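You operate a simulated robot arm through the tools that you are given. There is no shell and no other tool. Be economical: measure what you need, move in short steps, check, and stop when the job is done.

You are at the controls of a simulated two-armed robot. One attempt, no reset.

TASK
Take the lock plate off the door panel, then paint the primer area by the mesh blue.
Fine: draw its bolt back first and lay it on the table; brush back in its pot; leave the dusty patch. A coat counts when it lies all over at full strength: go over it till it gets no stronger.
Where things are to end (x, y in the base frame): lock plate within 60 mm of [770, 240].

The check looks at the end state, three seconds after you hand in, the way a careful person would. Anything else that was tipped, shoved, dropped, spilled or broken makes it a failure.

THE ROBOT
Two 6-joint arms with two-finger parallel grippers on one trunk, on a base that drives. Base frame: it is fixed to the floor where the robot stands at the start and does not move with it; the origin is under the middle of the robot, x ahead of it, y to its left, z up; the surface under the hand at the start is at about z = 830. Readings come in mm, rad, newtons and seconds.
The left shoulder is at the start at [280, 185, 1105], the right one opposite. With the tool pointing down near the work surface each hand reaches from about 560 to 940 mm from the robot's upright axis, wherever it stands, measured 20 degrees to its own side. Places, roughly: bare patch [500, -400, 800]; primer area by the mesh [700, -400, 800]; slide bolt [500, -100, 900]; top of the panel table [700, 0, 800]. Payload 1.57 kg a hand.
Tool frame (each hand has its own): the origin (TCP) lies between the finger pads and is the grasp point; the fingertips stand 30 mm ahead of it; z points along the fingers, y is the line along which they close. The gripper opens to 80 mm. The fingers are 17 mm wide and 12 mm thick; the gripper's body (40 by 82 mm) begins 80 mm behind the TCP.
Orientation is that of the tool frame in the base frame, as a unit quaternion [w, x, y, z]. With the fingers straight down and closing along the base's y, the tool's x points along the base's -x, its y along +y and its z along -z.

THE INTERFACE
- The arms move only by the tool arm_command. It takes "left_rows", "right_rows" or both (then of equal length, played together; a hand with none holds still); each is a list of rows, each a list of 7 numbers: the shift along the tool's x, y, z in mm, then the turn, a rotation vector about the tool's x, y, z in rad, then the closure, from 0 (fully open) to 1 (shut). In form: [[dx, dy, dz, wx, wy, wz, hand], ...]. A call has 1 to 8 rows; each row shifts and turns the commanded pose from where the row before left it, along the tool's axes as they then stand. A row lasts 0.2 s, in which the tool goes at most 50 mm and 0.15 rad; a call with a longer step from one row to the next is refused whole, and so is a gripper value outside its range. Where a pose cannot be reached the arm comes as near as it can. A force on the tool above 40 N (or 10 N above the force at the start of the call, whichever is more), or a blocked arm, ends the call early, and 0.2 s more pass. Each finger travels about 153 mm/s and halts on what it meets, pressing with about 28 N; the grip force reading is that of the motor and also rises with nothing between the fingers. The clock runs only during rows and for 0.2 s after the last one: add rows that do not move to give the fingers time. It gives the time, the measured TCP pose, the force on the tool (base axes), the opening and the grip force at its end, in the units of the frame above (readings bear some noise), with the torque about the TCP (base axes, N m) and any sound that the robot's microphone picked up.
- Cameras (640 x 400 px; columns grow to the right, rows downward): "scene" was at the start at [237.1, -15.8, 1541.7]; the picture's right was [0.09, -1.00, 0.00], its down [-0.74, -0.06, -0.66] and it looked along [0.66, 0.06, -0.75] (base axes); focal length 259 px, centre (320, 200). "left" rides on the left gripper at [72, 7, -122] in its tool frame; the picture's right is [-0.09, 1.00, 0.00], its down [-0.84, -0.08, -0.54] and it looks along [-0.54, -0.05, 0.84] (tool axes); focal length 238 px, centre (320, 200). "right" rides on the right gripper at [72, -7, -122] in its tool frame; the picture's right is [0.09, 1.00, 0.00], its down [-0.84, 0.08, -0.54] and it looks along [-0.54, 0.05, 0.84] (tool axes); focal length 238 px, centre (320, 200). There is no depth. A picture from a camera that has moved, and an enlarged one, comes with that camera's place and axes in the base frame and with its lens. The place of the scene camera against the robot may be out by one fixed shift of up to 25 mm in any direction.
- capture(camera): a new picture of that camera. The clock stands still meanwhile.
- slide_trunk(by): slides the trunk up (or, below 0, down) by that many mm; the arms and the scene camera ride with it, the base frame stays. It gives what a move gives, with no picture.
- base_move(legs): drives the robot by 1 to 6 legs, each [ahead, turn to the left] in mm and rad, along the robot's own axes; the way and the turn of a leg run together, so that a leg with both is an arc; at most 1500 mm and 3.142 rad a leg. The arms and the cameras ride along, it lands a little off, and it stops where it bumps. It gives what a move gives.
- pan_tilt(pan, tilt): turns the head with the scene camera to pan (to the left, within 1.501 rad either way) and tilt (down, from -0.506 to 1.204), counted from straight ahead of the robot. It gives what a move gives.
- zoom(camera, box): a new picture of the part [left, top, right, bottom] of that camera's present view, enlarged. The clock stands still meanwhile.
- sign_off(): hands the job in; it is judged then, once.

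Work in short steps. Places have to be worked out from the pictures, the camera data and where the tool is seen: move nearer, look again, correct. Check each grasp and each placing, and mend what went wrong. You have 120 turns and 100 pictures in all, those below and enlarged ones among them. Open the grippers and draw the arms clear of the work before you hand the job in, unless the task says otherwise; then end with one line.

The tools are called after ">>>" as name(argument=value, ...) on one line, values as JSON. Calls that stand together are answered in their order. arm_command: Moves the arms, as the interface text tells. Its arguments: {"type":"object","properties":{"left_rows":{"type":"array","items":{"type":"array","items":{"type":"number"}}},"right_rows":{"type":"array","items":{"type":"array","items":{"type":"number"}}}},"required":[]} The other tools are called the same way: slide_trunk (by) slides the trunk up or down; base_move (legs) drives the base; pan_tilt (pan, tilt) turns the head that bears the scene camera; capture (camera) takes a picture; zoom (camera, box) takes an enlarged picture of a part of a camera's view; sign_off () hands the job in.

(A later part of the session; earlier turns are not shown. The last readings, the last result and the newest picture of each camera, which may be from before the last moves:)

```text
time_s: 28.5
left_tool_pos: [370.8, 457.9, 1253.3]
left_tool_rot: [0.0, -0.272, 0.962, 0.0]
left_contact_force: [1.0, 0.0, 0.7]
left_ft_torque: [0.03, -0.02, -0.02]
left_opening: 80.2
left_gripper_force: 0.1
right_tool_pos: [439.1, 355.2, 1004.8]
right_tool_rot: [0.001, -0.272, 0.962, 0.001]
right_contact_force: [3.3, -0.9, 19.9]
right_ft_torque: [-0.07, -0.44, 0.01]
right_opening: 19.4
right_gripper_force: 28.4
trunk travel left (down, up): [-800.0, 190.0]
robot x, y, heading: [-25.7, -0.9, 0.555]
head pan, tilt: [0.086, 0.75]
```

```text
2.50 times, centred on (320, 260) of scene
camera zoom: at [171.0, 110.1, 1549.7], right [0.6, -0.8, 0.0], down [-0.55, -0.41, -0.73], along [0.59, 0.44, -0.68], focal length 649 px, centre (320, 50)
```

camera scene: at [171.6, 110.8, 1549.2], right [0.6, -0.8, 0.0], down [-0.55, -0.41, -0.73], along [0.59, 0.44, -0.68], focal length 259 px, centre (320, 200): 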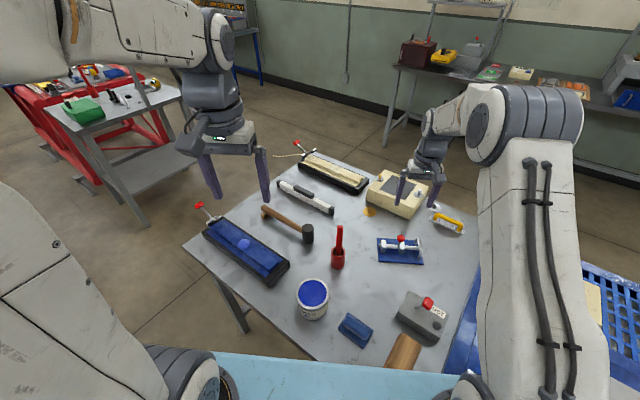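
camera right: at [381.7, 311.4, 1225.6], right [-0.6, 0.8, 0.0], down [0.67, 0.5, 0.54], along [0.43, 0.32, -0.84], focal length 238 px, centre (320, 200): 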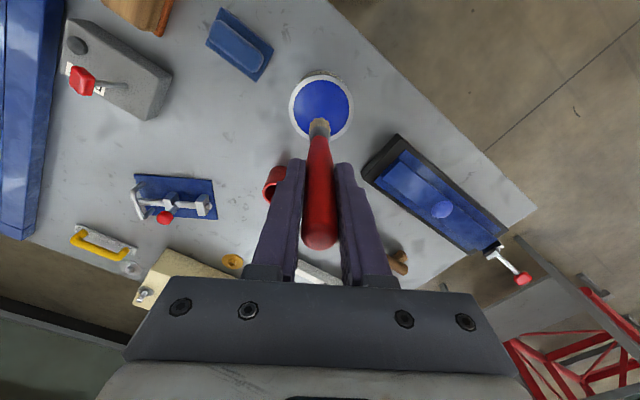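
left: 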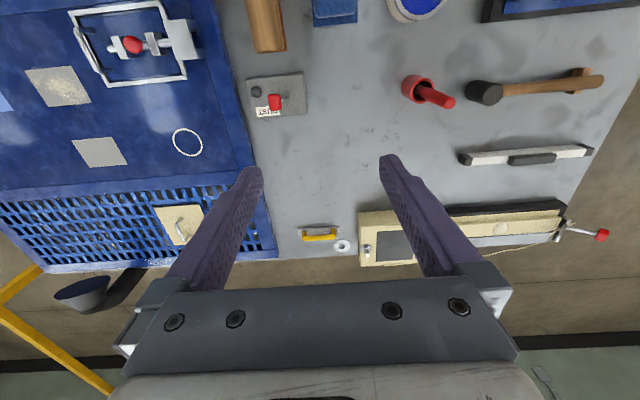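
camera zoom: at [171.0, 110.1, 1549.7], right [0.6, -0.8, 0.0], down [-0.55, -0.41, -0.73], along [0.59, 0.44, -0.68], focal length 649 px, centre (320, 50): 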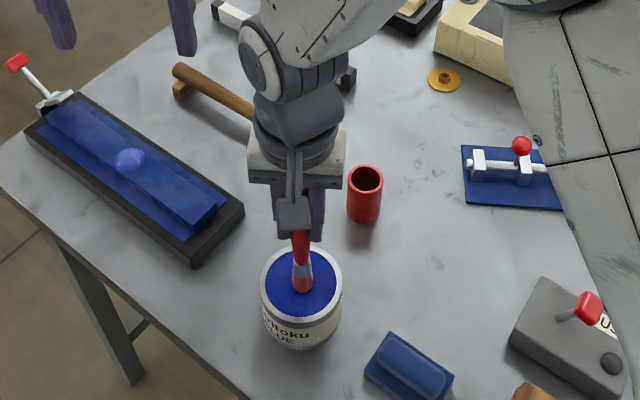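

The brush pushes on the bottom/surface with 20 N; loaded. I lift out and check bristles and grip.

>>> arm_command(right_rows=[[0, 0, -6, 0, 0, 0, 0.9], [0, 0, -14, 0, 0, 0, 0.9], [0, 0, -20, 0, 0, 0, 0.9], [0, 0, -25, 0, 0, 0, 0.9], [0, 0, -35, 0, 0, 0, 0.9]])

>>> zoom(camera="right", box=[240, 60, 400, 260])

>>> zoom(camera="scene", box=[260, 180, 380, 320])

```text
time_s: 29.7
left_tool_pos: [370.3, 457.3, 1253.1]
left_tool_rot: [0.0, -0.272, 0.962, 0.0]
left_contact_force: [-0.2, -0.1, 0.0]
left_ft_torque: [0.01, -0.01, 0.01]
left_opening: 79.8
left_gripper_force: 0.1
right_tool_pos: [439.0, 354.8, 1103.8]
right_tool_rot: [-0.002, -0.272, 0.962, 0.0]
right_contact_force: [0.3, 0.0, -0.3]
right_ft_torque: [0.01, 0.0, -0.06]
right_opening: 19.2
right_gripper_force: 27.7
trunk travel left (down, up): [-800.0, 190.0]
robot x, y, heading: [-31.3, -0.7, 0.548]
head pan, tilt: [0.086, 0.75]
```

```text
2.00 times, centred on (320, 160) of right
camera zoom: at [381.5, 311.1, 1225.9], right [-0.6, 0.8, 0.0], down [0.67, 0.5, 0.54], along [0.43, 0.32, -0.84], focal length 477 px, centre (320, 280)
```

zoom: 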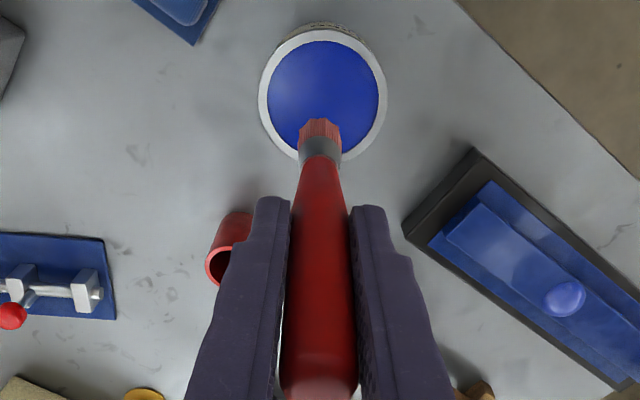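

```text
2.86 times, centred on (320, 250) of scene
camera zoom: at [171.5, 110.9, 1549.2], right [0.6, -0.8, 0.0], down [-0.55, -0.41, -0.73], along [0.59, 0.44, -0.68], focal length 741 px, centre (320, 57)
```

zoom: 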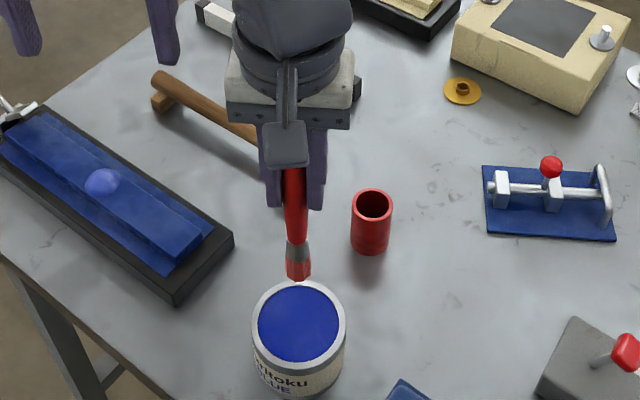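

The bristles look red after dipping in a blue can, which is odd; I look closer before painting.

>>> zoom(camera="right", box=[295, 110, 345, 145])

>>> zoom(camera="scene", box=[295, 215, 340, 260])

>>> zoom(camera="scene", box=[285, 255, 345, 325])

```text
11.43 times, centred on (320, 128) of right
camera zoom: at [381.5, 311.1, 1225.9], right [-0.6, 0.8, 0.0], down [0.67, 0.5, 0.54], along [0.43, 0.32, -0.84], focal length 2724 px, centre (320, 1029)
```

zoom: 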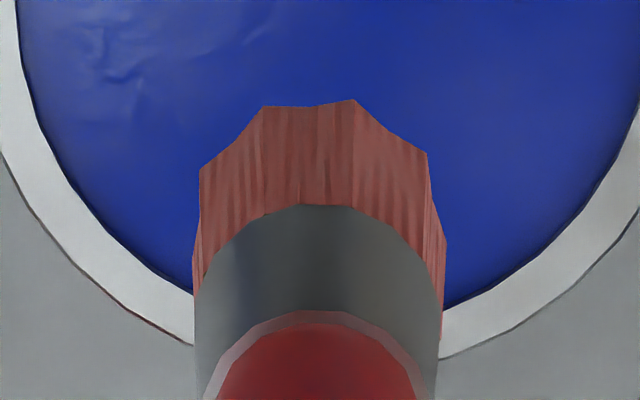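

```text
8.89 times, centred on (318, 238) of scene
camera zoom: at [171.5, 110.9, 1549.2], right [0.6, -0.8, 0.0], down [-0.55, -0.41, -0.73], along [0.59, 0.44, -0.68], focal length 2306 px, centre (342, -133)
```

zoom: 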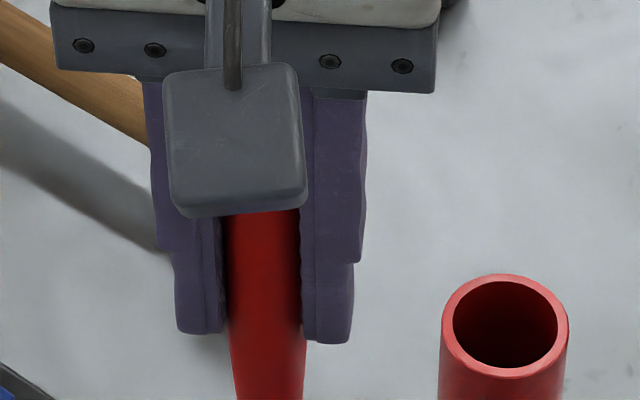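

```text
5.71 times, centred on (315, 290) of scene
camera zoom: at [171.5, 110.9, 1549.2], right [0.6, -0.8, 0.0], down [-0.55, -0.41, -0.73], along [0.59, 0.44, -0.68], focal length 1482 px, centre (349, -314)
```

zoom: 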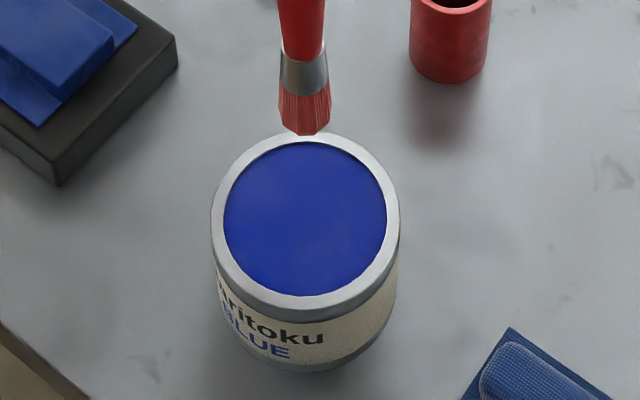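

The bristles really took on a red tint though the can reads BLUE. Before painting I look around for any other paint source or explanation.

>>> pan_tilt(pan=0.9, tilt=0.5)

>>> capture(camera="scene")

>>> pan_tilt(pan=-0.8, tilt=0.5)

>>> capture(camera="scene")

>>> zoom(camera="left", box=[0, 0, 640, 400])

```text
time_s: 30.9
left_tool_pos: [371.5, 456.4, 1253.6]
left_tool_rot: [0.0, -0.271, 0.962, 0.0]
left_contact_force: [0.5, 0.0, 0.1]
left_ft_torque: [-0.01, 0.03, 0.02]
left_opening: 80.2
left_gripper_force: 0.0
right_tool_pos: [438.9, 355.5, 1102.5]
right_tool_rot: [0.0, -0.272, 0.962, 0.0]
right_contact_force: [0.5, -0.4, -0.2]
right_ft_torque: [-0.01, 0.0, -0.02]
right_opening: 19.1
right_gripper_force: 28.6
trunk travel left (down, up): [-800.0, 190.0]
robot x, y, heading: [-35.4, 0.8, 0.554]
head pan, tilt: [0.901, 0.499]
```

```text
60 pictures are left
camera scene: at [115.7, 151.8, 1571.2], right [0.99, -0.12, 0.0], down [-0.06, -0.48, -0.88], along [0.1, 0.87, -0.48], focal length 259 px, centre (320, 200)
```

scene: 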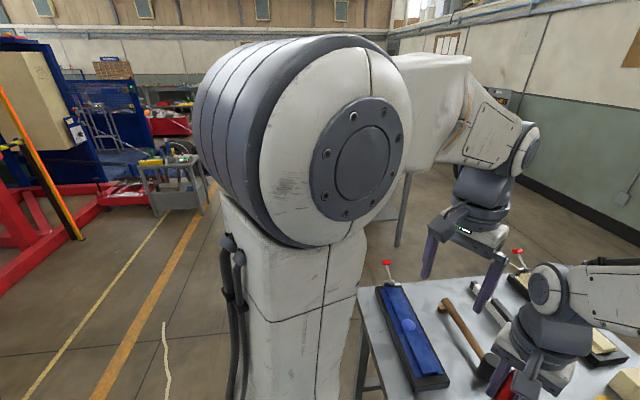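

```text
time_s: 32.6
left_tool_pos: [370.9, 456.4, 1253.7]
left_tool_rot: [-0.001, -0.271, 0.962, 0.001]
left_contact_force: [-0.6, -0.5, -0.1]
left_ft_torque: [-0.01, 0.01, 0.01]
left_opening: 79.8
left_gripper_force: 0.0
right_tool_pos: [438.5, 355.3, 1103.7]
right_tool_rot: [0.0, -0.271, 0.962, 0.0]
right_contact_force: [0.6, -0.5, -0.2]
right_ft_torque: [0.01, -0.03, 0.02]
right_opening: 19.2
right_gripper_force: 28.0
trunk travel left (down, up): [-800.0, 190.0]
robot x, y, heading: [-33.8, 3.3, 0.552]
head pan, tilt: [-0.799, 0.499]
```

```text
59 pictures are left
camera scene: at [193.1, 39.3, 1571.3], right [-0.24, -0.97, 0.0], down [-0.46, 0.12, -0.88], along [0.85, -0.21, -0.48], focal length 259 px, centre (320, 200)
```

scene: 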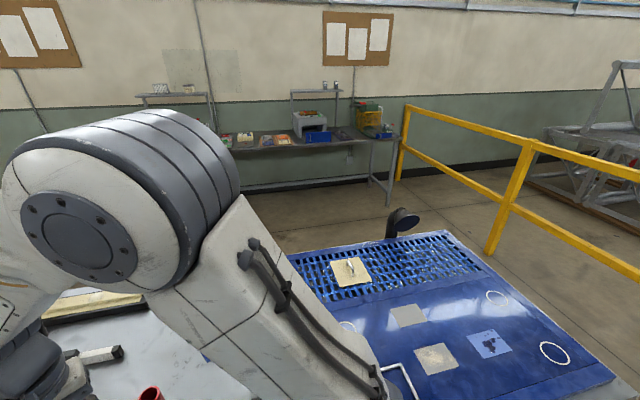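

```text
1.00 times, centred on (320, 200) of left (not enlarged: the box is as wide or as high as the picture)
camera zoom: at [306.9, 426.1, 1375.2], right [-0.44, 0.9, 0.0], down [0.75, 0.37, 0.54], along [0.49, 0.24, -0.84], focal length 238 px, centre (320, 200)
```

zoom: 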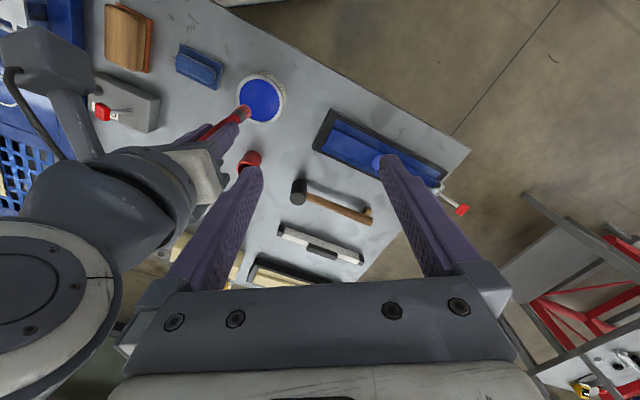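

No other paint around; the can is labelled and visibly blue, so I carry on but will verify the colour with one small touch on the target. I turn the base right toward the panel.

>>> base_move(legs=[[0, -0.35], [0, -0.32]])

>>> pan_tilt(pan=-0.2, tilt=0.75)

>>> capture(camera="scene")

>>> capture(camera="right")

```text
time_s: 35.1
left_tool_pos: [569.6, 110.5, 1254.4]
left_tool_rot: [0.0, 0.059, 0.998, 0.0]
left_contact_force: [-0.1, 0.1, 0.5]
left_ft_torque: [-0.02, -0.02, 0.01]
left_opening: 79.9
left_gripper_force: 0.1
right_tool_pos: [557.6, -14.1, 1103.3]
right_tool_rot: [0.0, 0.061, 0.998, -0.001]
right_contact_force: [0.3, 0.8, -0.4]
right_ft_torque: [-0.01, 0.0, -0.02]
right_opening: 19.2
right_gripper_force: 27.9
trunk travel left (down, up): [-800.0, 190.0]
robot x, y, heading: [-29.5, -1.6, -0.117]
head pan, tilt: [-0.799, 0.499]
```

```text
time_s: 36.1
left_tool_pos: [569.7, 108.7, 1253.4]
left_tool_rot: [0.0, 0.059, 0.998, 0.0]
left_contact_force: [0.2, -0.4, -0.1]
left_ft_torque: [-0.04, -0.02, -0.02]
left_opening: 80.1
left_gripper_force: 0.1
right_tool_pos: [558.7, -13.7, 1104.4]
right_tool_rot: [0.0, 0.061, 0.998, 0.0]
right_contact_force: [-0.6, 0.0, 0.6]
right_ft_torque: [0.03, 0.02, 0.0]
right_opening: 19.1
right_gripper_force: 28.0
trunk travel left (down, up): [-800.0, 190.0]
robot x, y, heading: [-31.8, -0.8, -0.121]
head pan, tilt: [-0.201, 0.75]
```

```text
57 pictures are left
camera scene: at [206.2, -67.7, 1549.3], right [-0.32, -0.95, 0.0], down [-0.65, 0.22, -0.73], along [0.69, -0.23, -0.68], focal length 259 px, centre (320, 200)
```

scene: 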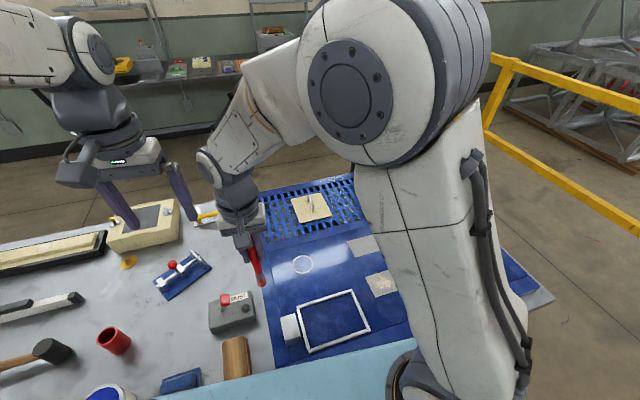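

```text
56 pictures are left
camera right: at [485.9, -11.6, 1225.6], right [0.03, 1.0, 0.0], down [0.84, -0.02, 0.54], along [0.54, -0.02, -0.84], focal length 238 px, centre (320, 200)
```

right: 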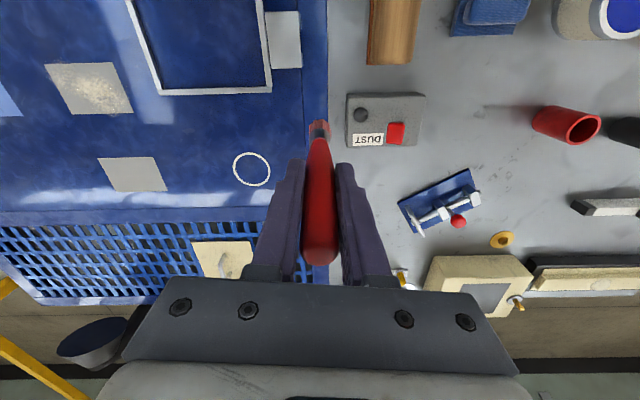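

I carry the brush high over to beside the primer patch and look down at it.

>>> arm_command(right_rows=[[-10, -39.8, 0, 0, 0, 0, 0.9], [-10, -39.8, 0, 0, 0, 0, 0.9], [-10, -39.8, 0, 0, 0, 0, 0.9], [-10, -39.8, 0, 0, 0, 0, 0.9], [-10, -39.8, 0, 0, 0, 0, 0.9], [-10, -39.8, 0, 0, 0, 0, 0.9], [-10, -39.8, 0, 0, 0, 0, 0.9], [-10, -39.8, 0, 0, 0, 0, 0.9]])

>>> capture(camera="right")

```text
time_s: 37.9
left_tool_pos: [569.5, 109.6, 1253.9]
left_tool_rot: [0.0, 0.059, 0.998, -0.001]
left_contact_force: [0.3, -0.4, 0.1]
left_ft_torque: [-0.03, 0.04, 0.0]
left_opening: 80.2
left_gripper_force: 0.1
right_tool_pos: [598.9, -339.3, 1104.5]
right_tool_rot: [0.0, 0.059, 0.998, 0.0]
right_contact_force: [0.0, 0.3, -0.8]
right_ft_torque: [0.0, 0.01, 0.03]
right_opening: 19.5
right_gripper_force: 28.5
trunk travel left (down, up): [-800.0, 190.0]
robot x, y, heading: [-30.7, -0.4, -0.117]
head pan, tilt: [-0.201, 0.75]
```

```text
55 pictures are left
camera right: at [527.4, -338.1, 1226.0], right [0.03, 1.0, 0.0], down [0.84, -0.02, 0.54], along [0.54, -0.01, -0.84], focal length 238 px, centre (320, 200)
```

right: 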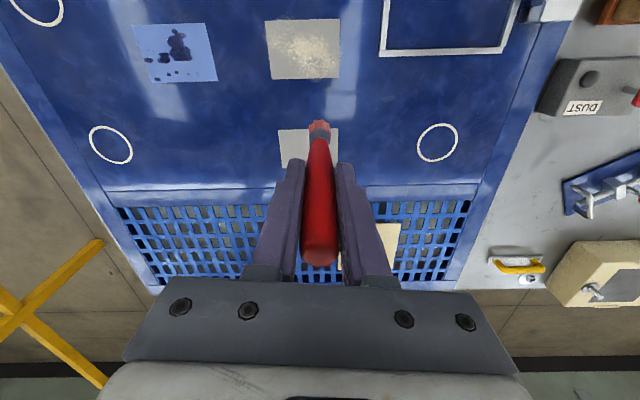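

The patch spans about x 641–710, y −414…−315, at z≈830; the brush tip hangs right below the TCP. I go over its centre and touch down gently for a colour test.

>>> arm_command(right_rows=[[-40, -8, 0, 0, 0, 0, 0.9], [-40, -8, 0, 0, 0, 0, 0.9], [0, 0, 40, 0, 0, 0, 0.9], [0, 0, 40, 0, 0, 0, 0.9], [0, 0, 34, 0, 0, 0, 0.9], [0, 0, 6, 0, 0, 0, 0.9], [0, 0, 4, 0, 0, 0, 0.9]])

>>> capture(camera="right")

```text
time_s: 39.5
left_tool_pos: [568.4, 109.8, 1253.0]
left_tool_rot: [0.0, 0.059, 0.998, 0.0]
left_contact_force: [0.4, -0.8, 0.2]
left_ft_torque: [0.01, 0.02, 0.0]
left_opening: 79.6
left_gripper_force: 0.0
right_tool_pos: [676.5, -364.5, 979.8]
right_tool_rot: [0.0, 0.059, 0.998, 0.0]
right_contact_force: [0.2, -0.5, 0.3]
right_ft_torque: [0.0, -0.05, 0.0]
right_opening: 19.3
right_gripper_force: 28.4
trunk travel left (down, up): [-800.0, 190.0]
robot x, y, heading: [-29.0, 1.0, -0.118]
head pan, tilt: [-0.201, 0.75]
```

```text
54 pictures are left
camera right: at [604.8, -362.5, 1101.7], right [0.03, 1.0, 0.0], down [0.84, -0.02, 0.54], along [0.54, -0.02, -0.84], focal length 238 px, centre (320, 200)
```

right: 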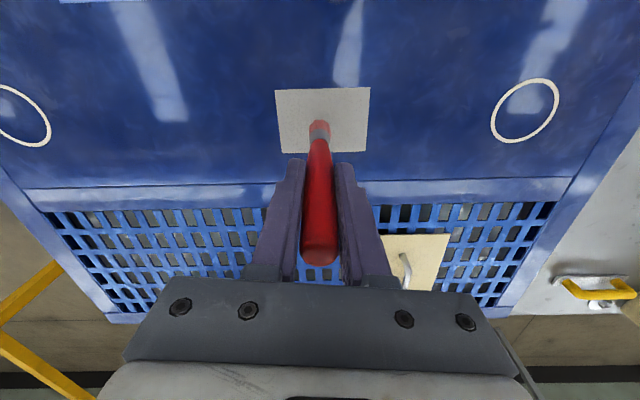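

No contact yet. I lower a few mm more until a light force appears.

>>> arm_command(right_rows=[[0, 0, 2, 0, 0, 0, 0.9], [0, 0, 2, 0, 0, 0, 0.9], [0, 0, 2, 0, 0, 0, 0.9]])

```text
time_s: 40.3
left_tool_pos: [569.0, 109.2, 1253.7]
left_tool_rot: [0.0, 0.059, 0.998, 0.0]
left_contact_force: [-0.4, -0.1, -0.2]
left_ft_torque: [0.0, -0.01, 0.0]
left_opening: 80.0
left_gripper_force: 0.0
right_tool_pos: [677.5, -365.6, 973.8]
right_tool_rot: [-0.001, 0.06, 0.998, 0.0]
right_contact_force: [0.5, 0.6, -0.5]
right_ft_torque: [0.02, 0.03, 0.01]
right_opening: 19.1
right_gripper_force: 28.4
trunk travel left (down, up): [-800.0, 190.0]
robot x, y, heading: [-33.1, 0.2, -0.116]
head pan, tilt: [-0.201, 0.75]
```

>>> arm_command(right_rows=[[0, 0, 2, 0, 0, 0, 0.9], [0, 0, 2, 0, 0, 0, 0.9], [0, 0, 2, 0, 0, 0, 0.9]])

>>> zoom(camera="right", box=[260, 70, 390, 170])

```text
time_s: 41.1
left_tool_pos: [569.3, 110.2, 1253.7]
left_tool_rot: [0.0, 0.059, 0.998, 0.0]
left_contact_force: [-1.0, 0.1, -0.5]
left_ft_torque: [0.03, 0.0, 0.03]
left_opening: 79.9
left_gripper_force: 0.0
right_tool_pos: [676.8, -365.1, 966.9]
right_tool_rot: [0.0, 0.059, 0.998, 0.0]
right_contact_force: [-0.4, -0.1, -0.3]
right_ft_torque: [0.01, 0.01, -0.02]
right_opening: 19.3
right_gripper_force: 27.9
trunk travel left (down, up): [-800.0, 190.0]
robot x, y, heading: [-28.8, 3.0, -0.118]
head pan, tilt: [-0.201, 0.75]
```

```text
4.00 times, centred on (325, 120) of right
camera zoom: at [605.0, -362.8, 1089.8], right [0.03, 1.0, 0.0], down [0.84, -0.02, 0.54], along [0.54, -0.02, -0.84], focal length 953 px, centre (300, 520)
```

zoom: 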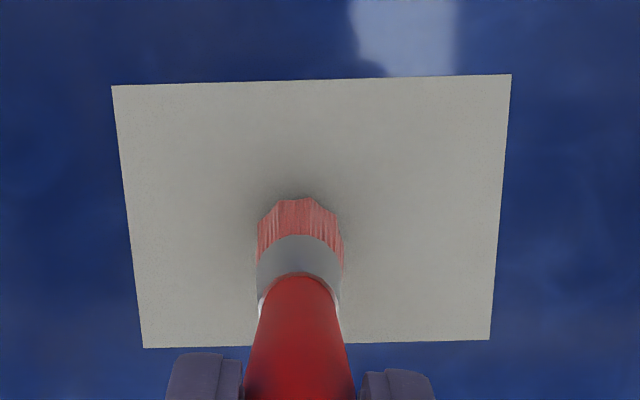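

Close above the surface; continuing down.

>>> arm_command(right_rows=[[0, 0, 1.5, 0, 0, 0, 0.9], [0, 0, 1.5, 0, 0, 0, 0.9], [0, 0, 1.5, 0, 0, 0, 0.9], [0, 0, 1.5, 0, 0, 0, 0.9]])

```text
time_s: 42.1
left_tool_pos: [569.0, 110.3, 1253.9]
left_tool_rot: [0.0, 0.059, 0.998, 0.001]
left_contact_force: [0.4, 0.1, -0.3]
left_ft_torque: [0.02, -0.01, -0.02]
left_opening: 80.0
left_gripper_force: 0.0
right_tool_pos: [677.6, -365.2, 962.8]
right_tool_rot: [0.002, 0.06, 0.998, -0.001]
right_contact_force: [0.8, 0.6, 20.5]
right_ft_torque: [0.02, -0.23, -0.05]
right_opening: 19.5
right_gripper_force: 28.2
trunk travel left (down, up): [-800.0, 190.0]
robot x, y, heading: [-30.4, -3.4, -0.119]
head pan, tilt: [-0.201, 0.75]
```

Contact at TCP z≈963 (20 N, stiff). I lift and look at the mark.

>>> arm_command(right_rows=[[0, 0, -10, 0, 0, 0, 0.9], [0, 0, -30, 0, 0, 0, 0.9], [35, 0, -20, 0, 0, 0, 0.9]])

>>> capture(camera="right")

```text
time_s: 42.9
left_tool_pos: [569.0, 109.9, 1253.1]
left_tool_rot: [0.001, 0.06, 0.998, 0.0]
left_contact_force: [0.7, 0.4, -0.1]
left_ft_torque: [0.0, 0.01, -0.01]
left_opening: 80.2
left_gripper_force: 0.0
right_tool_pos: [641.7, -360.9, 1021.0]
right_tool_rot: [-0.001, 0.059, 0.998, 0.001]
right_contact_force: [0.5, 0.5, 0.5]
right_ft_torque: [-0.06, 0.05, 0.01]
right_opening: 19.1
right_gripper_force: 27.6
trunk travel left (down, up): [-800.0, 190.0]
robot x, y, heading: [-23.5, -1.4, -0.123]
head pan, tilt: [-0.201, 0.75]
```

```text
52 pictures are left
camera right: at [570.2, -359.2, 1142.8], right [0.03, 1.0, 0.0], down [0.84, -0.02, 0.54], along [0.54, -0.01, -0.84], focal length 238 px, centre (320, 200)
```

right: 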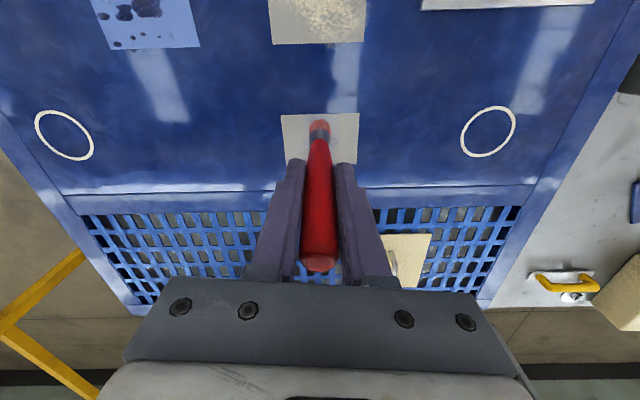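

The brush hides the spot; I shift sideways to see it.

>>> arm_command(right_rows=[[0, -35, 0, 0, 0, 0, 0.9], [0, -35, 0, 0, 0, 0, 0.9]])

>>> zoom(camera="right", box=[280, 90, 460, 190])

```text
time_s: 43.5
left_tool_pos: [567.8, 109.7, 1253.5]
left_tool_rot: [0.0, 0.06, 0.998, 0.0]
left_contact_force: [0.4, 0.7, -0.6]
left_ft_torque: [-0.03, 0.02, -0.02]
left_opening: 79.9
left_gripper_force: 0.1
right_tool_pos: [633.5, -430.8, 1021.0]
right_tool_rot: [0.001, 0.059, 0.998, 0.0]
right_contact_force: [0.0, -0.2, 0.2]
right_ft_torque: [-0.01, -0.01, 0.0]
right_opening: 19.6
right_gripper_force: 28.0
trunk travel left (down, up): [-800.0, 190.0]
robot x, y, heading: [-32.1, 0.5, -0.122]
head pan, tilt: [-0.201, 0.75]
```

```text
3.56 times, centred on (370, 140) of right
camera zoom: at [561.9, -429.1, 1143.2], right [0.03, 1.0, 0.0], down [0.84, -0.02, 0.54], along [0.54, -0.01, -0.84], focal length 848 px, centre (142, 413)
```

zoom: 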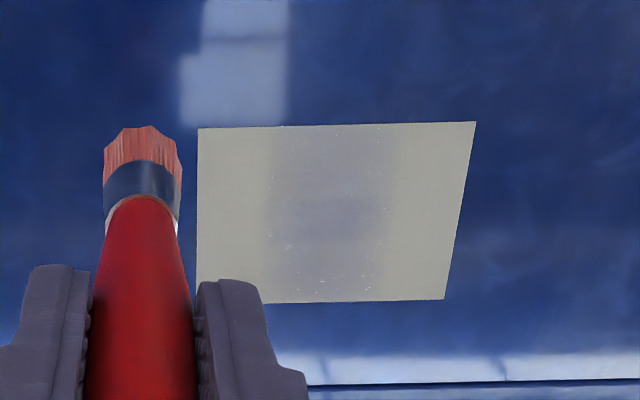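

The touch left a faint blue tint, so the paint is blue as it should be. Now I set the brush at the patch's near corner and press lightly.

>>> arm_command(right_rows=[[-15, 30.8, 0, 0, 0, 0, 0.9], [0, 0, 40, 0, 0, 0, 0.9], [0, 0, 14, 0, 0, 0, 0.9], [0, 0, 2.5, 0, 0, 0, 0.9], [0, 0, 1.5, 0, 0, 0, 0.9]])

```text
time_s: 44.7
left_tool_pos: [569.7, 109.7, 1253.3]
left_tool_rot: [0.0, 0.059, 0.998, -0.001]
left_contact_force: [-1.1, -0.1, -0.2]
left_ft_torque: [-0.01, 0.04, 0.02]
left_opening: 79.8
left_gripper_force: 0.1
right_tool_pos: [653.0, -400.9, 963.8]
right_tool_rot: [0.0, 0.06, 0.998, 0.0]
right_contact_force: [-0.8, 0.9, 2.8]
right_ft_torque: [0.08, 0.06, 0.02]
right_opening: 19.2
right_gripper_force: 27.9
trunk travel left (down, up): [-800.0, 190.0]
robot x, y, heading: [-30.6, 0.4, -0.117]
head pan, tilt: [-0.201, 0.75]
```

Light contact (3 N). I press 0.7 mm more and stroke along +y.

>>> arm_command(right_rows=[[0, 0, 0.7, 0, 0, 0, 0.9], [1.55, 12.9, 0, 0, 0, 0, 0.9], [1.55, 12.9, 0, 0, 0, 0, 0.9], [1.55, 12.9, 0, 0, 0, 0, 0.9], [1.55, 12.9, 0, 0, 0, 0, 0.9], [1.55, 12.9, 0, 0, 0, 0, 0.9], [1.55, 12.9, 0, 0, 0, 0, 0.9], [-11.9, 1.4, 0, 0, 0, 0, 0.9]])

>>> capture(camera="right")

```text
time_s: 46.5
left_tool_pos: [568.6, 110.2, 1252.9]
left_tool_rot: [0.0, 0.059, 0.998, 0.0]
left_contact_force: [-0.3, 0.4, -0.3]
left_ft_torque: [0.02, -0.04, 0.01]
left_opening: 80.3
left_gripper_force: 0.0
right_tool_pos: [662.8, -323.8, 964.1]
right_tool_rot: [-0.001, 0.06, 0.998, 0.0]
right_contact_force: [-3.8, 1.0, 12.6]
right_ft_torque: [0.0, 0.41, 0.0]
right_opening: 19.2
right_gripper_force: 28.2
trunk travel left (down, up): [-800.0, 190.0]
robot x, y, heading: [-27.6, -1.0, -0.121]
head pan, tilt: [-0.201, 0.75]
```

```text
50 pictures are left
camera right: at [590.8, -321.3, 1085.4], right [0.03, 1.0, 0.0], down [0.84, -0.02, 0.54], along [0.54, -0.01, -0.84], focal length 238 px, centre (320, 200)
```

right: 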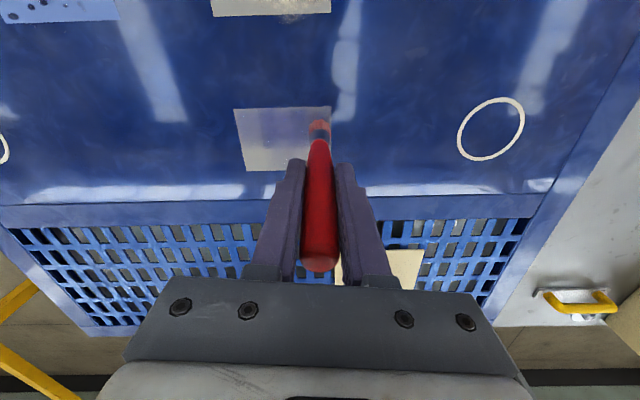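

Working (12 N, drag small). I continue the raster: back along −y, step in x, and zoom to judge.

>>> arm_command(right_rows=[[-1.55, -12.9, 0, 0, 0, 0, 0.9], [-1.55, -12.9, 0, 0, 0, 0, 0.9], [-1.55, -12.9, 0, 0, 0, 0, 0.9], [-1.55, -12.9, 0, 0, 0, 0, 0.9], [-1.55, -12.9, 0, 0, 0, 0, 0.9], [-1.55, -12.9, 0, 0, 0, 0, 0.9], [-11.9, 1.4, 0, 0, 0, 0, 0.9]])

>>> arm_command(right_rows=[[1.55, 12.9, 0, 0, 0, 0, 0.9], [1.55, 12.9, 0, 0, 0, 0, 0.9], [1.55, 12.9, 0, 0, 0, 0, 0.9], [1.55, 12.9, 0, 0, 0, 0, 0.9], [1.55, 12.9, 0, 0, 0, 0, 0.9], [1.55, 12.9, 0, 0, 0, 0, 0.9], [-11.9, 1.4, 0, 0, 0, 0, 0.9]])

>>> zoom(camera="right", box=[200, 70, 380, 180])

```text
time_s: 48.1
left_tool_pos: [568.7, 108.9, 1254.4]
left_tool_rot: [0.001, 0.06, 0.998, 0.001]
left_contact_force: [0.0, 0.5, 0.0]
left_ft_torque: [0.0, 0.0, 0.01]
left_opening: 79.6
left_gripper_force: 0.0
right_tool_pos: [674.7, -402.0, 962.7]
right_tool_rot: [0.0, 0.06, 0.998, 0.0]
right_contact_force: [-1.9, -0.2, 6.7]
right_ft_torque: [-0.01, 0.23, -0.04]
right_opening: 19.4
right_gripper_force: 28.3
trunk travel left (down, up): [-800.0, 190.0]
robot x, y, heading: [-31.8, 3.8, -0.116]
head pan, tilt: [-0.201, 0.75]
```

```text
time_s: 49.7
left_tool_pos: [568.7, 110.1, 1253.5]
left_tool_rot: [0.0, 0.059, 0.998, 0.0]
left_contact_force: [-0.6, -0.3, 0.5]
left_ft_torque: [-0.02, -0.02, 0.03]
left_opening: 80.1
left_gripper_force: 0.2
right_tool_pos: [687.5, -322.3, 963.0]
right_tool_rot: [-0.001, 0.059, 0.998, 0.001]
right_contact_force: [-2.9, 0.0, 7.6]
right_ft_torque: [-0.05, 0.27, -0.05]
right_opening: 19.2
right_gripper_force: 27.6
trunk travel left (down, up): [-800.0, 190.0]
robot x, y, heading: [-28.1, 0.4, -0.121]
head pan, tilt: [-0.201, 0.75]
```

```text
3.56 times, centred on (290, 125) of right
camera zoom: at [615.5, -320.9, 1085.2], right [0.03, 1.0, 0.0], down [0.84, -0.02, 0.54], along [0.54, -0.01, -0.84], focal length 848 px, centre (427, 467)
```

zoom: 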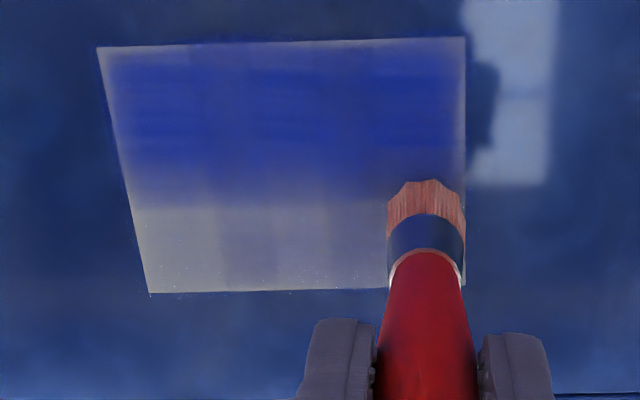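

Strong blue is building up. I continue with lines at x≈688 and 701.

>>> arm_command(right_rows=[[-1.55, -12.9, 0, 0, 0, 0, 0.9], [-1.55, -12.9, 0, 0, 0, 0, 0.9], [-1.55, -12.9, 0, 0, 0, 0, 0.9], [-1.55, -12.9, 0, 0, 0, 0, 0.9], [-1.55, -12.9, 0, 0, 0, 0, 0.9], [-1.55, -12.9, 0, 0, 0, 0, 0.9], [-11.9, 1.4, 0, 0, 0, 0, 0.9]])

>>> arm_command(right_rows=[[1.55, 12.9, 0, 0, 0, 0, 0.9], [1.55, 12.9, 0, 0, 0, 0, 0.9], [1.55, 12.9, 0, 0, 0, 0, 0.9], [1.55, 12.9, 0, 0, 0, 0, 0.9], [1.55, 12.9, 0, 0, 0, 0, 0.9], [1.55, 12.9, 0, 0, 0, 0, 0.9], [-5.9, 0.7, 0, 0, 0, 0, 0.9]])

>>> arm_command(right_rows=[[-1.55, -12.9, 0, 0, 0, 0, 0.9], [-1.55, -12.9, 0, 0, 0, 0, 0.9], [-1.55, -12.9, 0, 0, 0, 0, 0.9], [-1.55, -12.9, 0, 0, 0, 0, 0.9], [-1.55, -12.9, 0, 0, 0, 0, 0.9], [-1.55, -12.9, 0, 0, 0, 0, 0.9]])

>>> zoom(camera="right", box=[290, 40, 450, 150])

```text
time_s: 51.3
left_tool_pos: [568.9, 108.8, 1253.9]
left_tool_rot: [0.0, 0.061, 0.998, 0.0]
left_contact_force: [-0.2, -0.1, -0.6]
left_ft_torque: [0.01, -0.02, 0.0]
left_opening: 80.1
left_gripper_force: 0.0
right_tool_pos: [698.1, -402.6, 962.9]
right_tool_rot: [0.0, 0.061, 0.998, -0.001]
right_contact_force: [-1.3, 0.1, 3.9]
right_ft_torque: [-0.01, 0.11, -0.01]
right_opening: 19.3
right_gripper_force: 28.1
trunk travel left (down, up): [-800.0, 190.0]
robot x, y, heading: [-32.7, -2.3, -0.121]
head pan, tilt: [-0.201, 0.75]
```

```text
time_s: 52.9
left_tool_pos: [569.7, 110.5, 1252.4]
left_tool_rot: [0.0, 0.06, 0.998, -0.001]
left_contact_force: [-0.1, -0.4, -0.2]
left_ft_torque: [0.02, 0.0, 0.02]
left_opening: 80.1
left_gripper_force: 0.1
right_tool_pos: [705.7, -324.2, 962.0]
right_tool_rot: [-0.001, 0.06, 0.998, 0.0]
right_contact_force: [-1.6, -0.4, 4.1]
right_ft_torque: [-0.04, 0.2, 0.04]
right_opening: 19.4
right_gripper_force: 28.2
trunk travel left (down, up): [-800.0, 190.0]
robot x, y, heading: [-28.8, 1.6, -0.122]
head pan, tilt: [-0.201, 0.75]
```

```text
time_s: 54.3
left_tool_pos: [568.8, 109.3, 1253.8]
left_tool_rot: [-0.001, 0.059, 0.998, 0.0]
left_contact_force: [-1.3, 0.1, 0.0]
left_ft_torque: [0.01, 0.02, 0.0]
left_opening: 80.2
left_gripper_force: 0.0
right_tool_pos: [706.5, -401.3, 962.2]
right_tool_rot: [0.0, 0.06, 0.998, -0.001]
right_contact_force: [0.1, 1.3, 6.0]
right_ft_torque: [0.25, -0.09, 0.03]
right_opening: 19.4
right_gripper_force: 28.2
trunk travel left (down, up): [-800.0, 190.0]
robot x, y, heading: [-30.9, -0.4, -0.123]
head pan, tilt: [-0.201, 0.75]
```

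```text
3.64 times, centred on (370, 95) of right
camera zoom: at [633.9, -399.4, 1085.0], right [0.03, 1.0, 0.0], down [0.84, -0.02, 0.54], along [0.54, -0.02, -0.84], focal length 867 px, centre (138, 582)
```

zoom: 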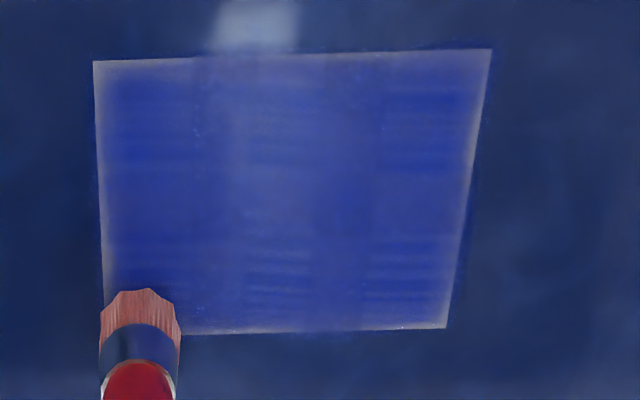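

Interior is well covered; edges are lighter. I run a perimeter pass ~4 mm inside the edges.

>>> arm_command(right_rows=[[-0.8, -6.9, 0.3, 0, 0, 0, 0.9], [12.3, -1.48, 0, 0, 0, 0, 0.9], [12.3, -1.48, 0, 0, 0, 0, 0.9], [12.3, -1.48, 0, 0, 0, 0, 0.9], [12.3, -1.48, 0, 0, 0, 0, 0.9], [12.3, -1.48, 0, 0, 0, 0, 0.9]])

>>> arm_command(right_rows=[[1.55, 12.9, 0, 0, 0, 0, 0.9], [1.55, 12.9, 0, 0, 0, 0, 0.9], [1.55, 12.9, 0, 0, 0, 0, 0.9], [1.55, 12.9, 0, 0, 0, 0, 0.9], [1.55, 12.9, 0, 0, 0, 0, 0.9], [1.55, 12.9, 0, 0, 0, 0, 0.9], [1.55, 12.9, 0, 0, 0, 0, 0.9]])

>>> arm_command(right_rows=[[-12.3, 1.48, 0, 0, 0, 0, 0.9], [-12.3, 1.48, 0, 0, 0, 0, 0.9], [-12.3, 1.48, 0, 0, 0, 0, 0.9], [-12.3, 1.48, 0, 0, 0, 0, 0.9], [-12.3, 1.48, 0, 0, 0, 0, 0.9]])

>>> zoom(camera="right", box=[190, 40, 350, 150])

```text
time_s: 55.7
left_tool_pos: [567.9, 109.6, 1253.3]
left_tool_rot: [0.0, 0.06, 0.998, 0.0]
left_contact_force: [-0.3, -0.7, 0.3]
left_ft_torque: [0.03, 0.0, 0.02]
left_opening: 79.9
left_gripper_force: 0.1
right_tool_pos: [644.3, -407.3, 962.8]
right_tool_rot: [0.0, 0.06, 0.998, 0.0]
right_contact_force: [2.0, -0.4, 12.0]
right_ft_torque: [-0.02, -0.43, 0.0]
right_opening: 19.3
right_gripper_force: 28.4
trunk travel left (down, up): [-800.0, 190.0]
robot x, y, heading: [-28.1, 1.1, -0.119]
head pan, tilt: [-0.201, 0.75]
```

```text
time_s: 57.3
left_tool_pos: [569.2, 109.7, 1254.1]
left_tool_rot: [0.0, 0.059, 0.998, 0.0]
left_contact_force: [0.5, 0.0, 0.1]
left_ft_torque: [0.0, -0.04, 0.01]
left_opening: 79.7
left_gripper_force: 0.1
right_tool_pos: [643.2, -317.2, 961.7]
right_tool_rot: [-0.001, 0.061, 0.998, -0.001]
right_contact_force: [-0.3, -3.1, 9.8]
right_ft_torque: [-0.33, -0.06, -0.03]
right_opening: 19.3
right_gripper_force: 28.1
trunk travel left (down, up): [-800.0, 190.0]
robot x, y, heading: [-28.5, -1.1, -0.123]
head pan, tilt: [-0.201, 0.75]
```

```text
time_s: 58.5
left_tool_pos: [567.5, 108.7, 1253.7]
left_tool_rot: [-0.001, 0.06, 0.998, 0.001]
left_contact_force: [0.5, -0.3, 0.6]
left_ft_torque: [0.02, -0.01, -0.04]
left_opening: 80.0
left_gripper_force: 0.0
right_tool_pos: [705.7, -316.7, 962.1]
right_tool_rot: [0.001, 0.059, 0.998, 0.0]
right_contact_force: [-1.8, 0.3, 7.2]
right_ft_torque: [-0.02, 0.16, -0.02]
right_opening: 19.5
right_gripper_force: 28.0
trunk travel left (down, up): [-800.0, 190.0]
robot x, y, heading: [-33.1, -2.9, -0.121]
head pan, tilt: [-0.201, 0.75]
```

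```text
3.64 times, centred on (270, 95) of right
camera zoom: at [633.3, -315.2, 1084.8], right [0.03, 1.0, 0.0], down [0.84, -0.02, 0.54], along [0.54, -0.01, -0.84], focal length 867 px, centre (502, 582)
```

zoom: 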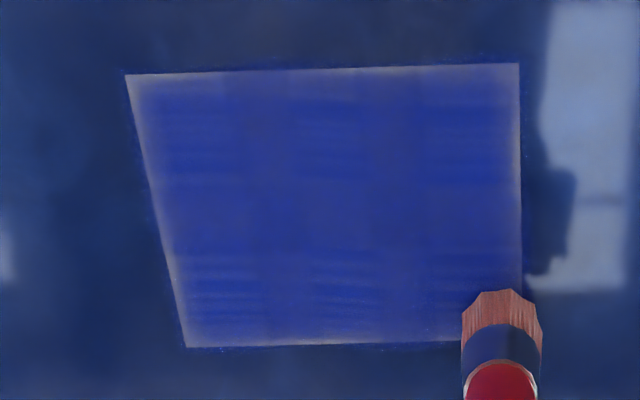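

Edges are still pale; I run another perimeter pass right on the edges.

>>> arm_command(right_rows=[[-3.6, 3.5, 0.3, 0, 0, 0, 0.9], [-1.65, -13.8, 0, 0, 0, 0, 0.9], [-1.65, -13.8, 0, 0, 0, 0, 0.9], [-1.65, -13.8, 0, 0, 0, 0, 0.9], [-1.65, -13.8, 0, 0, 0, 0, 0.9], [-1.65, -13.8, 0, 0, 0, 0, 0.9], [-1.65, -13.8, 0, 0, 0, 0, 0.9], [-1.65, -13.8, 0, 0, 0, 0, 0.9]])

>>> arm_command(right_rows=[[11.3, -1.36, 0, 0, 0, 0, 0.9], [11.3, -1.36, 0, 0, 0, 0, 0.9], [11.3, -1.36, 0, 0, 0, 0, 0.9], [11.3, -1.36, 0, 0, 0, 0, 0.9], [11.3, -1.36, 0, 0, 0, 0, 0.9], [11.3, -1.36, 0, 0, 0, 0, 0.9]])

>>> arm_command(right_rows=[[1.65, 13.8, 0, 0, 0, 0, 0.9], [1.65, 13.8, 0, 0, 0, 0, 0.9], [1.65, 13.8, 0, 0, 0, 0, 0.9], [1.65, 13.8, 0, 0, 0, 0, 0.9], [1.65, 13.8, 0, 0, 0, 0, 0.9], [1.65, 13.8, 0, 0, 0, 0, 0.9], [1.65, 13.8, 0, 0, 0, 0, 0.9]])

>>> arm_command(right_rows=[[-11.3, 1.36, 0, 0, 0, 0, 0.9], [-11.3, 1.36, 0, 0, 0, 0, 0.9], [-11.3, 1.36, 0, 0, 0, 0, 0.9], [-11.3, 1.36, 0, 0, 0, 0, 0.9], [-11.3, 1.36, 0, 0, 0, 0, 0.9], [-11.3, 1.36, 0, 0, 0, 0, 0.9]])

>>> zoom(camera="right", box=[190, 40, 350, 150])

```text
time_s: 60.3
left_tool_pos: [568.2, 109.6, 1252.0]
left_tool_rot: [0.0, 0.059, 0.998, 0.0]
left_contact_force: [0.6, 0.6, 0.4]
left_ft_torque: [0.02, -0.04, 0.02]
left_opening: 79.9
left_gripper_force: 0.0
right_tool_pos: [708.2, -411.9, 963.2]
right_tool_rot: [-0.001, 0.06, 0.998, 0.0]
right_contact_force: [0.0, 1.0, 3.5]
right_ft_torque: [0.1, -0.02, 0.01]
right_opening: 19.4
right_gripper_force: 27.7
trunk travel left (down, up): [-800.0, 190.0]
robot x, y, heading: [-30.6, 1.8, -0.116]
head pan, tilt: [-0.201, 0.75]
```

```text
time_s: 61.7
left_tool_pos: [569.1, 109.3, 1252.3]
left_tool_rot: [0.0, 0.059, 0.998, -0.001]
left_contact_force: [-0.3, -0.3, 1.1]
left_ft_torque: [0.0, 0.01, 0.05]
left_opening: 80.0
left_gripper_force: 0.1
right_tool_pos: [640.5, -412.2, 962.2]
right_tool_rot: [0.001, 0.059, 0.998, 0.0]
right_contact_force: [0.2, -1.5, 7.5]
right_ft_torque: [0.02, -0.3, -0.02]
right_opening: 19.5
right_gripper_force: 28.3
trunk travel left (down, up): [-800.0, 190.0]
robot x, y, heading: [-30.6, 4.9, -0.115]
head pan, tilt: [-0.201, 0.75]
```

```text
time_s: 63.3
left_tool_pos: [569.1, 110.5, 1253.0]
left_tool_rot: [0.0, 0.059, 0.998, 0.0]
left_contact_force: [0.6, -0.6, -0.5]
left_ft_torque: [-0.02, -0.03, -0.01]
left_opening: 80.0
left_gripper_force: 0.1
right_tool_pos: [640.8, -315.2, 961.5]
right_tool_rot: [-0.001, 0.058, 0.998, 0.001]
right_contact_force: [0.6, -1.2, 6.2]
right_ft_torque: [-0.14, -0.03, -0.01]
right_opening: 19.3
right_gripper_force: 28.1
trunk travel left (down, up): [-800.0, 190.0]
robot x, y, heading: [-27.9, 0.7, -0.119]
head pan, tilt: [-0.201, 0.75]
```

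```text
time_s: 64.7
left_tool_pos: [567.7, 108.7, 1254.1]
left_tool_rot: [0.0, 0.06, 0.998, 0.0]
left_contact_force: [0.3, 0.5, -0.8]
left_ft_torque: [-0.01, -0.03, 0.01]
left_opening: 80.2
left_gripper_force: 0.1
right_tool_pos: [709.1, -314.8, 962.9]
right_tool_rot: [0.0, 0.059, 0.998, 0.0]
right_contact_force: [-2.9, 0.0, 10.6]
right_ft_torque: [-0.01, 0.33, -0.02]
right_opening: 19.3
right_gripper_force: 28.4
trunk travel left (down, up): [-800.0, 190.0]
robot x, y, heading: [-27.8, -2.3, -0.122]
head pan, tilt: [-0.201, 0.75]
```

```text
3.64 times, centred on (270, 95) of right
camera zoom: at [637.7, -312.1, 1084.5], right [0.03, 1.0, 0.0], down [0.84, -0.02, 0.54], along [0.54, -0.02, -0.84], focal length 867 px, centre (502, 582)
```

zoom: 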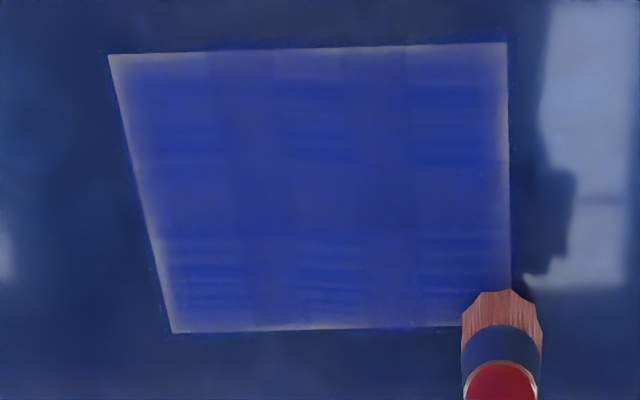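

The edges don't strengthen, so the brush is running low. I lift and go back to the can for more paint.

>>> arm_command(right_rows=[[0, 0, -45, 0, 0, 0, 0.9], [0, 0, -45, 0, 0, 0, 0.9], [0, 0, -40, 0, 0, 0, 0.9]])

>>> zoom(camera="right", box=[200, 80, 360, 190])

>>> arm_command(right_rows=[[26.5, 40.1, 0, 0, 0, 0, 0.9], [26.5, 40.1, 0, 0, 0, 0, 0.9], [26.5, 40.1, 0, 0, 0, 0, 0.9], [26.5, 40.1, 0, 0, 0, 0, 0.9], [26.5, 40.1, 0, 0, 0, 0, 0.9], [26.5, 40.1, 0, 0, 0, 0, 0.9], [26.5, 40.1, 0, 0, 0, 0, 0.9]])

>>> base_move(legs=[[0, 0.35], [0, 0.32]])

>>> capture(camera="right")

```text
time_s: 65.5
left_tool_pos: [569.5, 109.4, 1252.9]
left_tool_rot: [0.0, 0.059, 0.998, -0.001]
left_contact_force: [-0.3, -0.1, 0.1]
left_ft_torque: [0.04, 0.02, 0.03]
left_opening: 80.2
left_gripper_force: 0.0
right_tool_pos: [707.6, -313.5, 1090.7]
right_tool_rot: [-0.001, 0.059, 0.998, 0.0]
right_contact_force: [-0.4, 0.7, -1.3]
right_ft_torque: [0.02, -0.02, -0.04]
right_opening: 19.5
right_gripper_force: 27.9
trunk travel left (down, up): [-800.0, 190.0]
robot x, y, heading: [-28.6, 1.3, -0.116]
head pan, tilt: [-0.201, 0.75]
```

```text
3.64 times, centred on (280, 135) of right
camera zoom: at [637.1, -311.9, 1213.6], right [0.03, 1.0, 0.0], down [0.84, -0.02, 0.54], along [0.54, -0.01, -0.84], focal length 867 px, centre (466, 436)
```

zoom: 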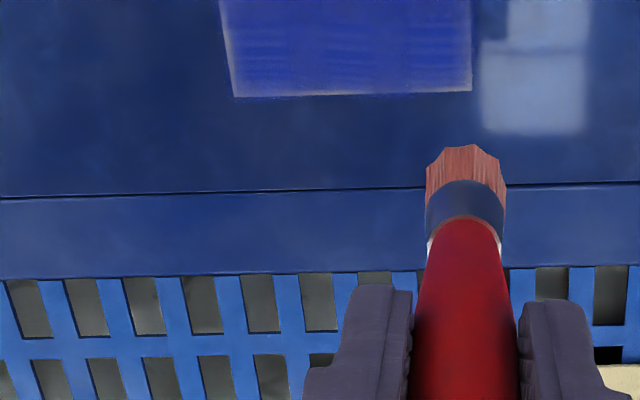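

```text
time_s: 67.1
left_tool_pos: [569.6, 109.8, 1252.9]
left_tool_rot: [-0.001, 0.06, 0.998, 0.0]
left_contact_force: [-0.2, -0.9, 1.1]
left_ft_torque: [0.01, 0.01, 0.02]
left_opening: 80.1
left_gripper_force: 0.1
right_tool_pos: [558.4, -12.9, 1093.9]
right_tool_rot: [-0.001, 0.06, 0.998, 0.0]
right_contact_force: [1.2, 0.6, 0.0]
right_ft_torque: [-0.03, 0.01, -0.02]
right_opening: 19.3
right_gripper_force: 27.8
trunk travel left (down, up): [-800.0, 190.0]
robot x, y, heading: [-27.4, 1.4, -0.124]
head pan, tilt: [-0.201, 0.75]
```

```text
time_s: 69.6
left_tool_pos: [369.5, 459.8, 1253.3]
left_tool_rot: [0.0, -0.274, 0.962, 0.001]
left_contact_force: [0.1, -0.3, 0.7]
left_ft_torque: [0.0, 0.0, -0.02]
left_opening: 80.1
left_gripper_force: 0.1
right_tool_pos: [438.9, 357.1, 1093.1]
right_tool_rot: [-0.001, -0.274, 0.962, 0.0]
right_contact_force: [-0.3, 0.3, -0.6]
right_ft_torque: [0.01, -0.01, -0.01]
right_opening: 19.2
right_gripper_force: 28.0
trunk travel left (down, up): [-800.0, 190.0]
robot x, y, heading: [-28.1, -1.7, 0.561]
head pan, tilt: [-0.201, 0.75]
```

```text
44 pictures are left
camera right: at [381.7, 313.4, 1214.9], right [-0.6, 0.8, 0.0], down [0.67, 0.51, 0.54], along [0.43, 0.33, -0.84], focal length 238 px, centre (320, 200)
```

right: 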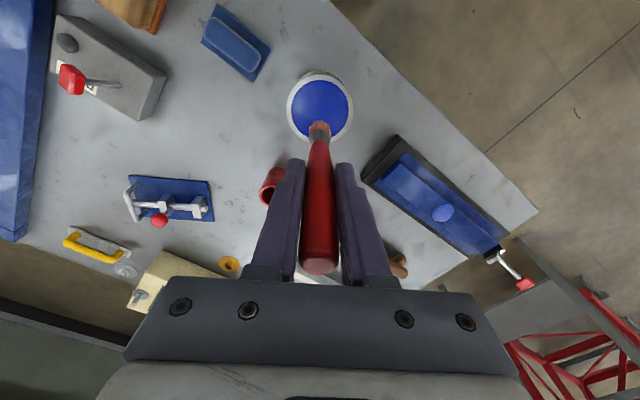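

Over the can again (438.9,357). I lower toward the paint, slowing near contact.

>>> arm_command(right_rows=[[0, -1, 30, 0, 0, 0, 0.9], [0, 0, 30, 0, 0, 0, 0.9], [0, 0, 20, 0, 0, 0, 0.9], [0, 0, 4, 0, 0, 0, 0.9], [0, 0, 3, 0, 0, 0, 0.9]])

>>> arm_command(right_rows=[[0, 0, 2, 0, 0, 0, 0.9], [0, 0, 2, 0, 0, 0, 0.9], [0, 0, 2, 0, 0, 0, 0.9]])

```text
time_s: 70.8
left_tool_pos: [369.5, 460.2, 1253.6]
left_tool_rot: [0.001, -0.274, 0.962, 0.0]
left_contact_force: [-0.6, 0.1, 0.1]
left_ft_torque: [0.0, 0.02, 0.04]
left_opening: 80.0
left_gripper_force: 0.0
right_tool_pos: [439.2, 356.1, 1005.7]
right_tool_rot: [-0.001, -0.273, 0.962, 0.0]
right_contact_force: [-0.7, 0.4, -0.9]
right_ft_torque: [-0.01, 0.0, 0.01]
right_opening: 19.1
right_gripper_force: 28.3
trunk travel left (down, up): [-800.0, 190.0]
robot x, y, heading: [-30.6, 2.1, 0.553]
head pan, tilt: [-0.201, 0.75]
```

```text
time_s: 71.6
left_tool_pos: [368.5, 459.6, 1253.9]
left_tool_rot: [0.0, -0.274, 0.962, 0.001]
left_contact_force: [0.1, -0.5, -0.1]
left_ft_torque: [0.01, 0.04, 0.0]
left_opening: 79.9
left_gripper_force: 0.0
right_tool_pos: [439.3, 357.5, 1000.9]
right_tool_rot: [0.001, -0.274, 0.962, 0.001]
right_contact_force: [0.9, -2.3, 20.5]
right_ft_torque: [-0.3, -0.17, -0.01]
right_opening: 19.6
right_gripper_force: 27.9
trunk travel left (down, up): [-800.0, 190.0]
robot x, y, heading: [-31.9, -4.2, 0.555]
head pan, tilt: [-0.201, 0.75]
```

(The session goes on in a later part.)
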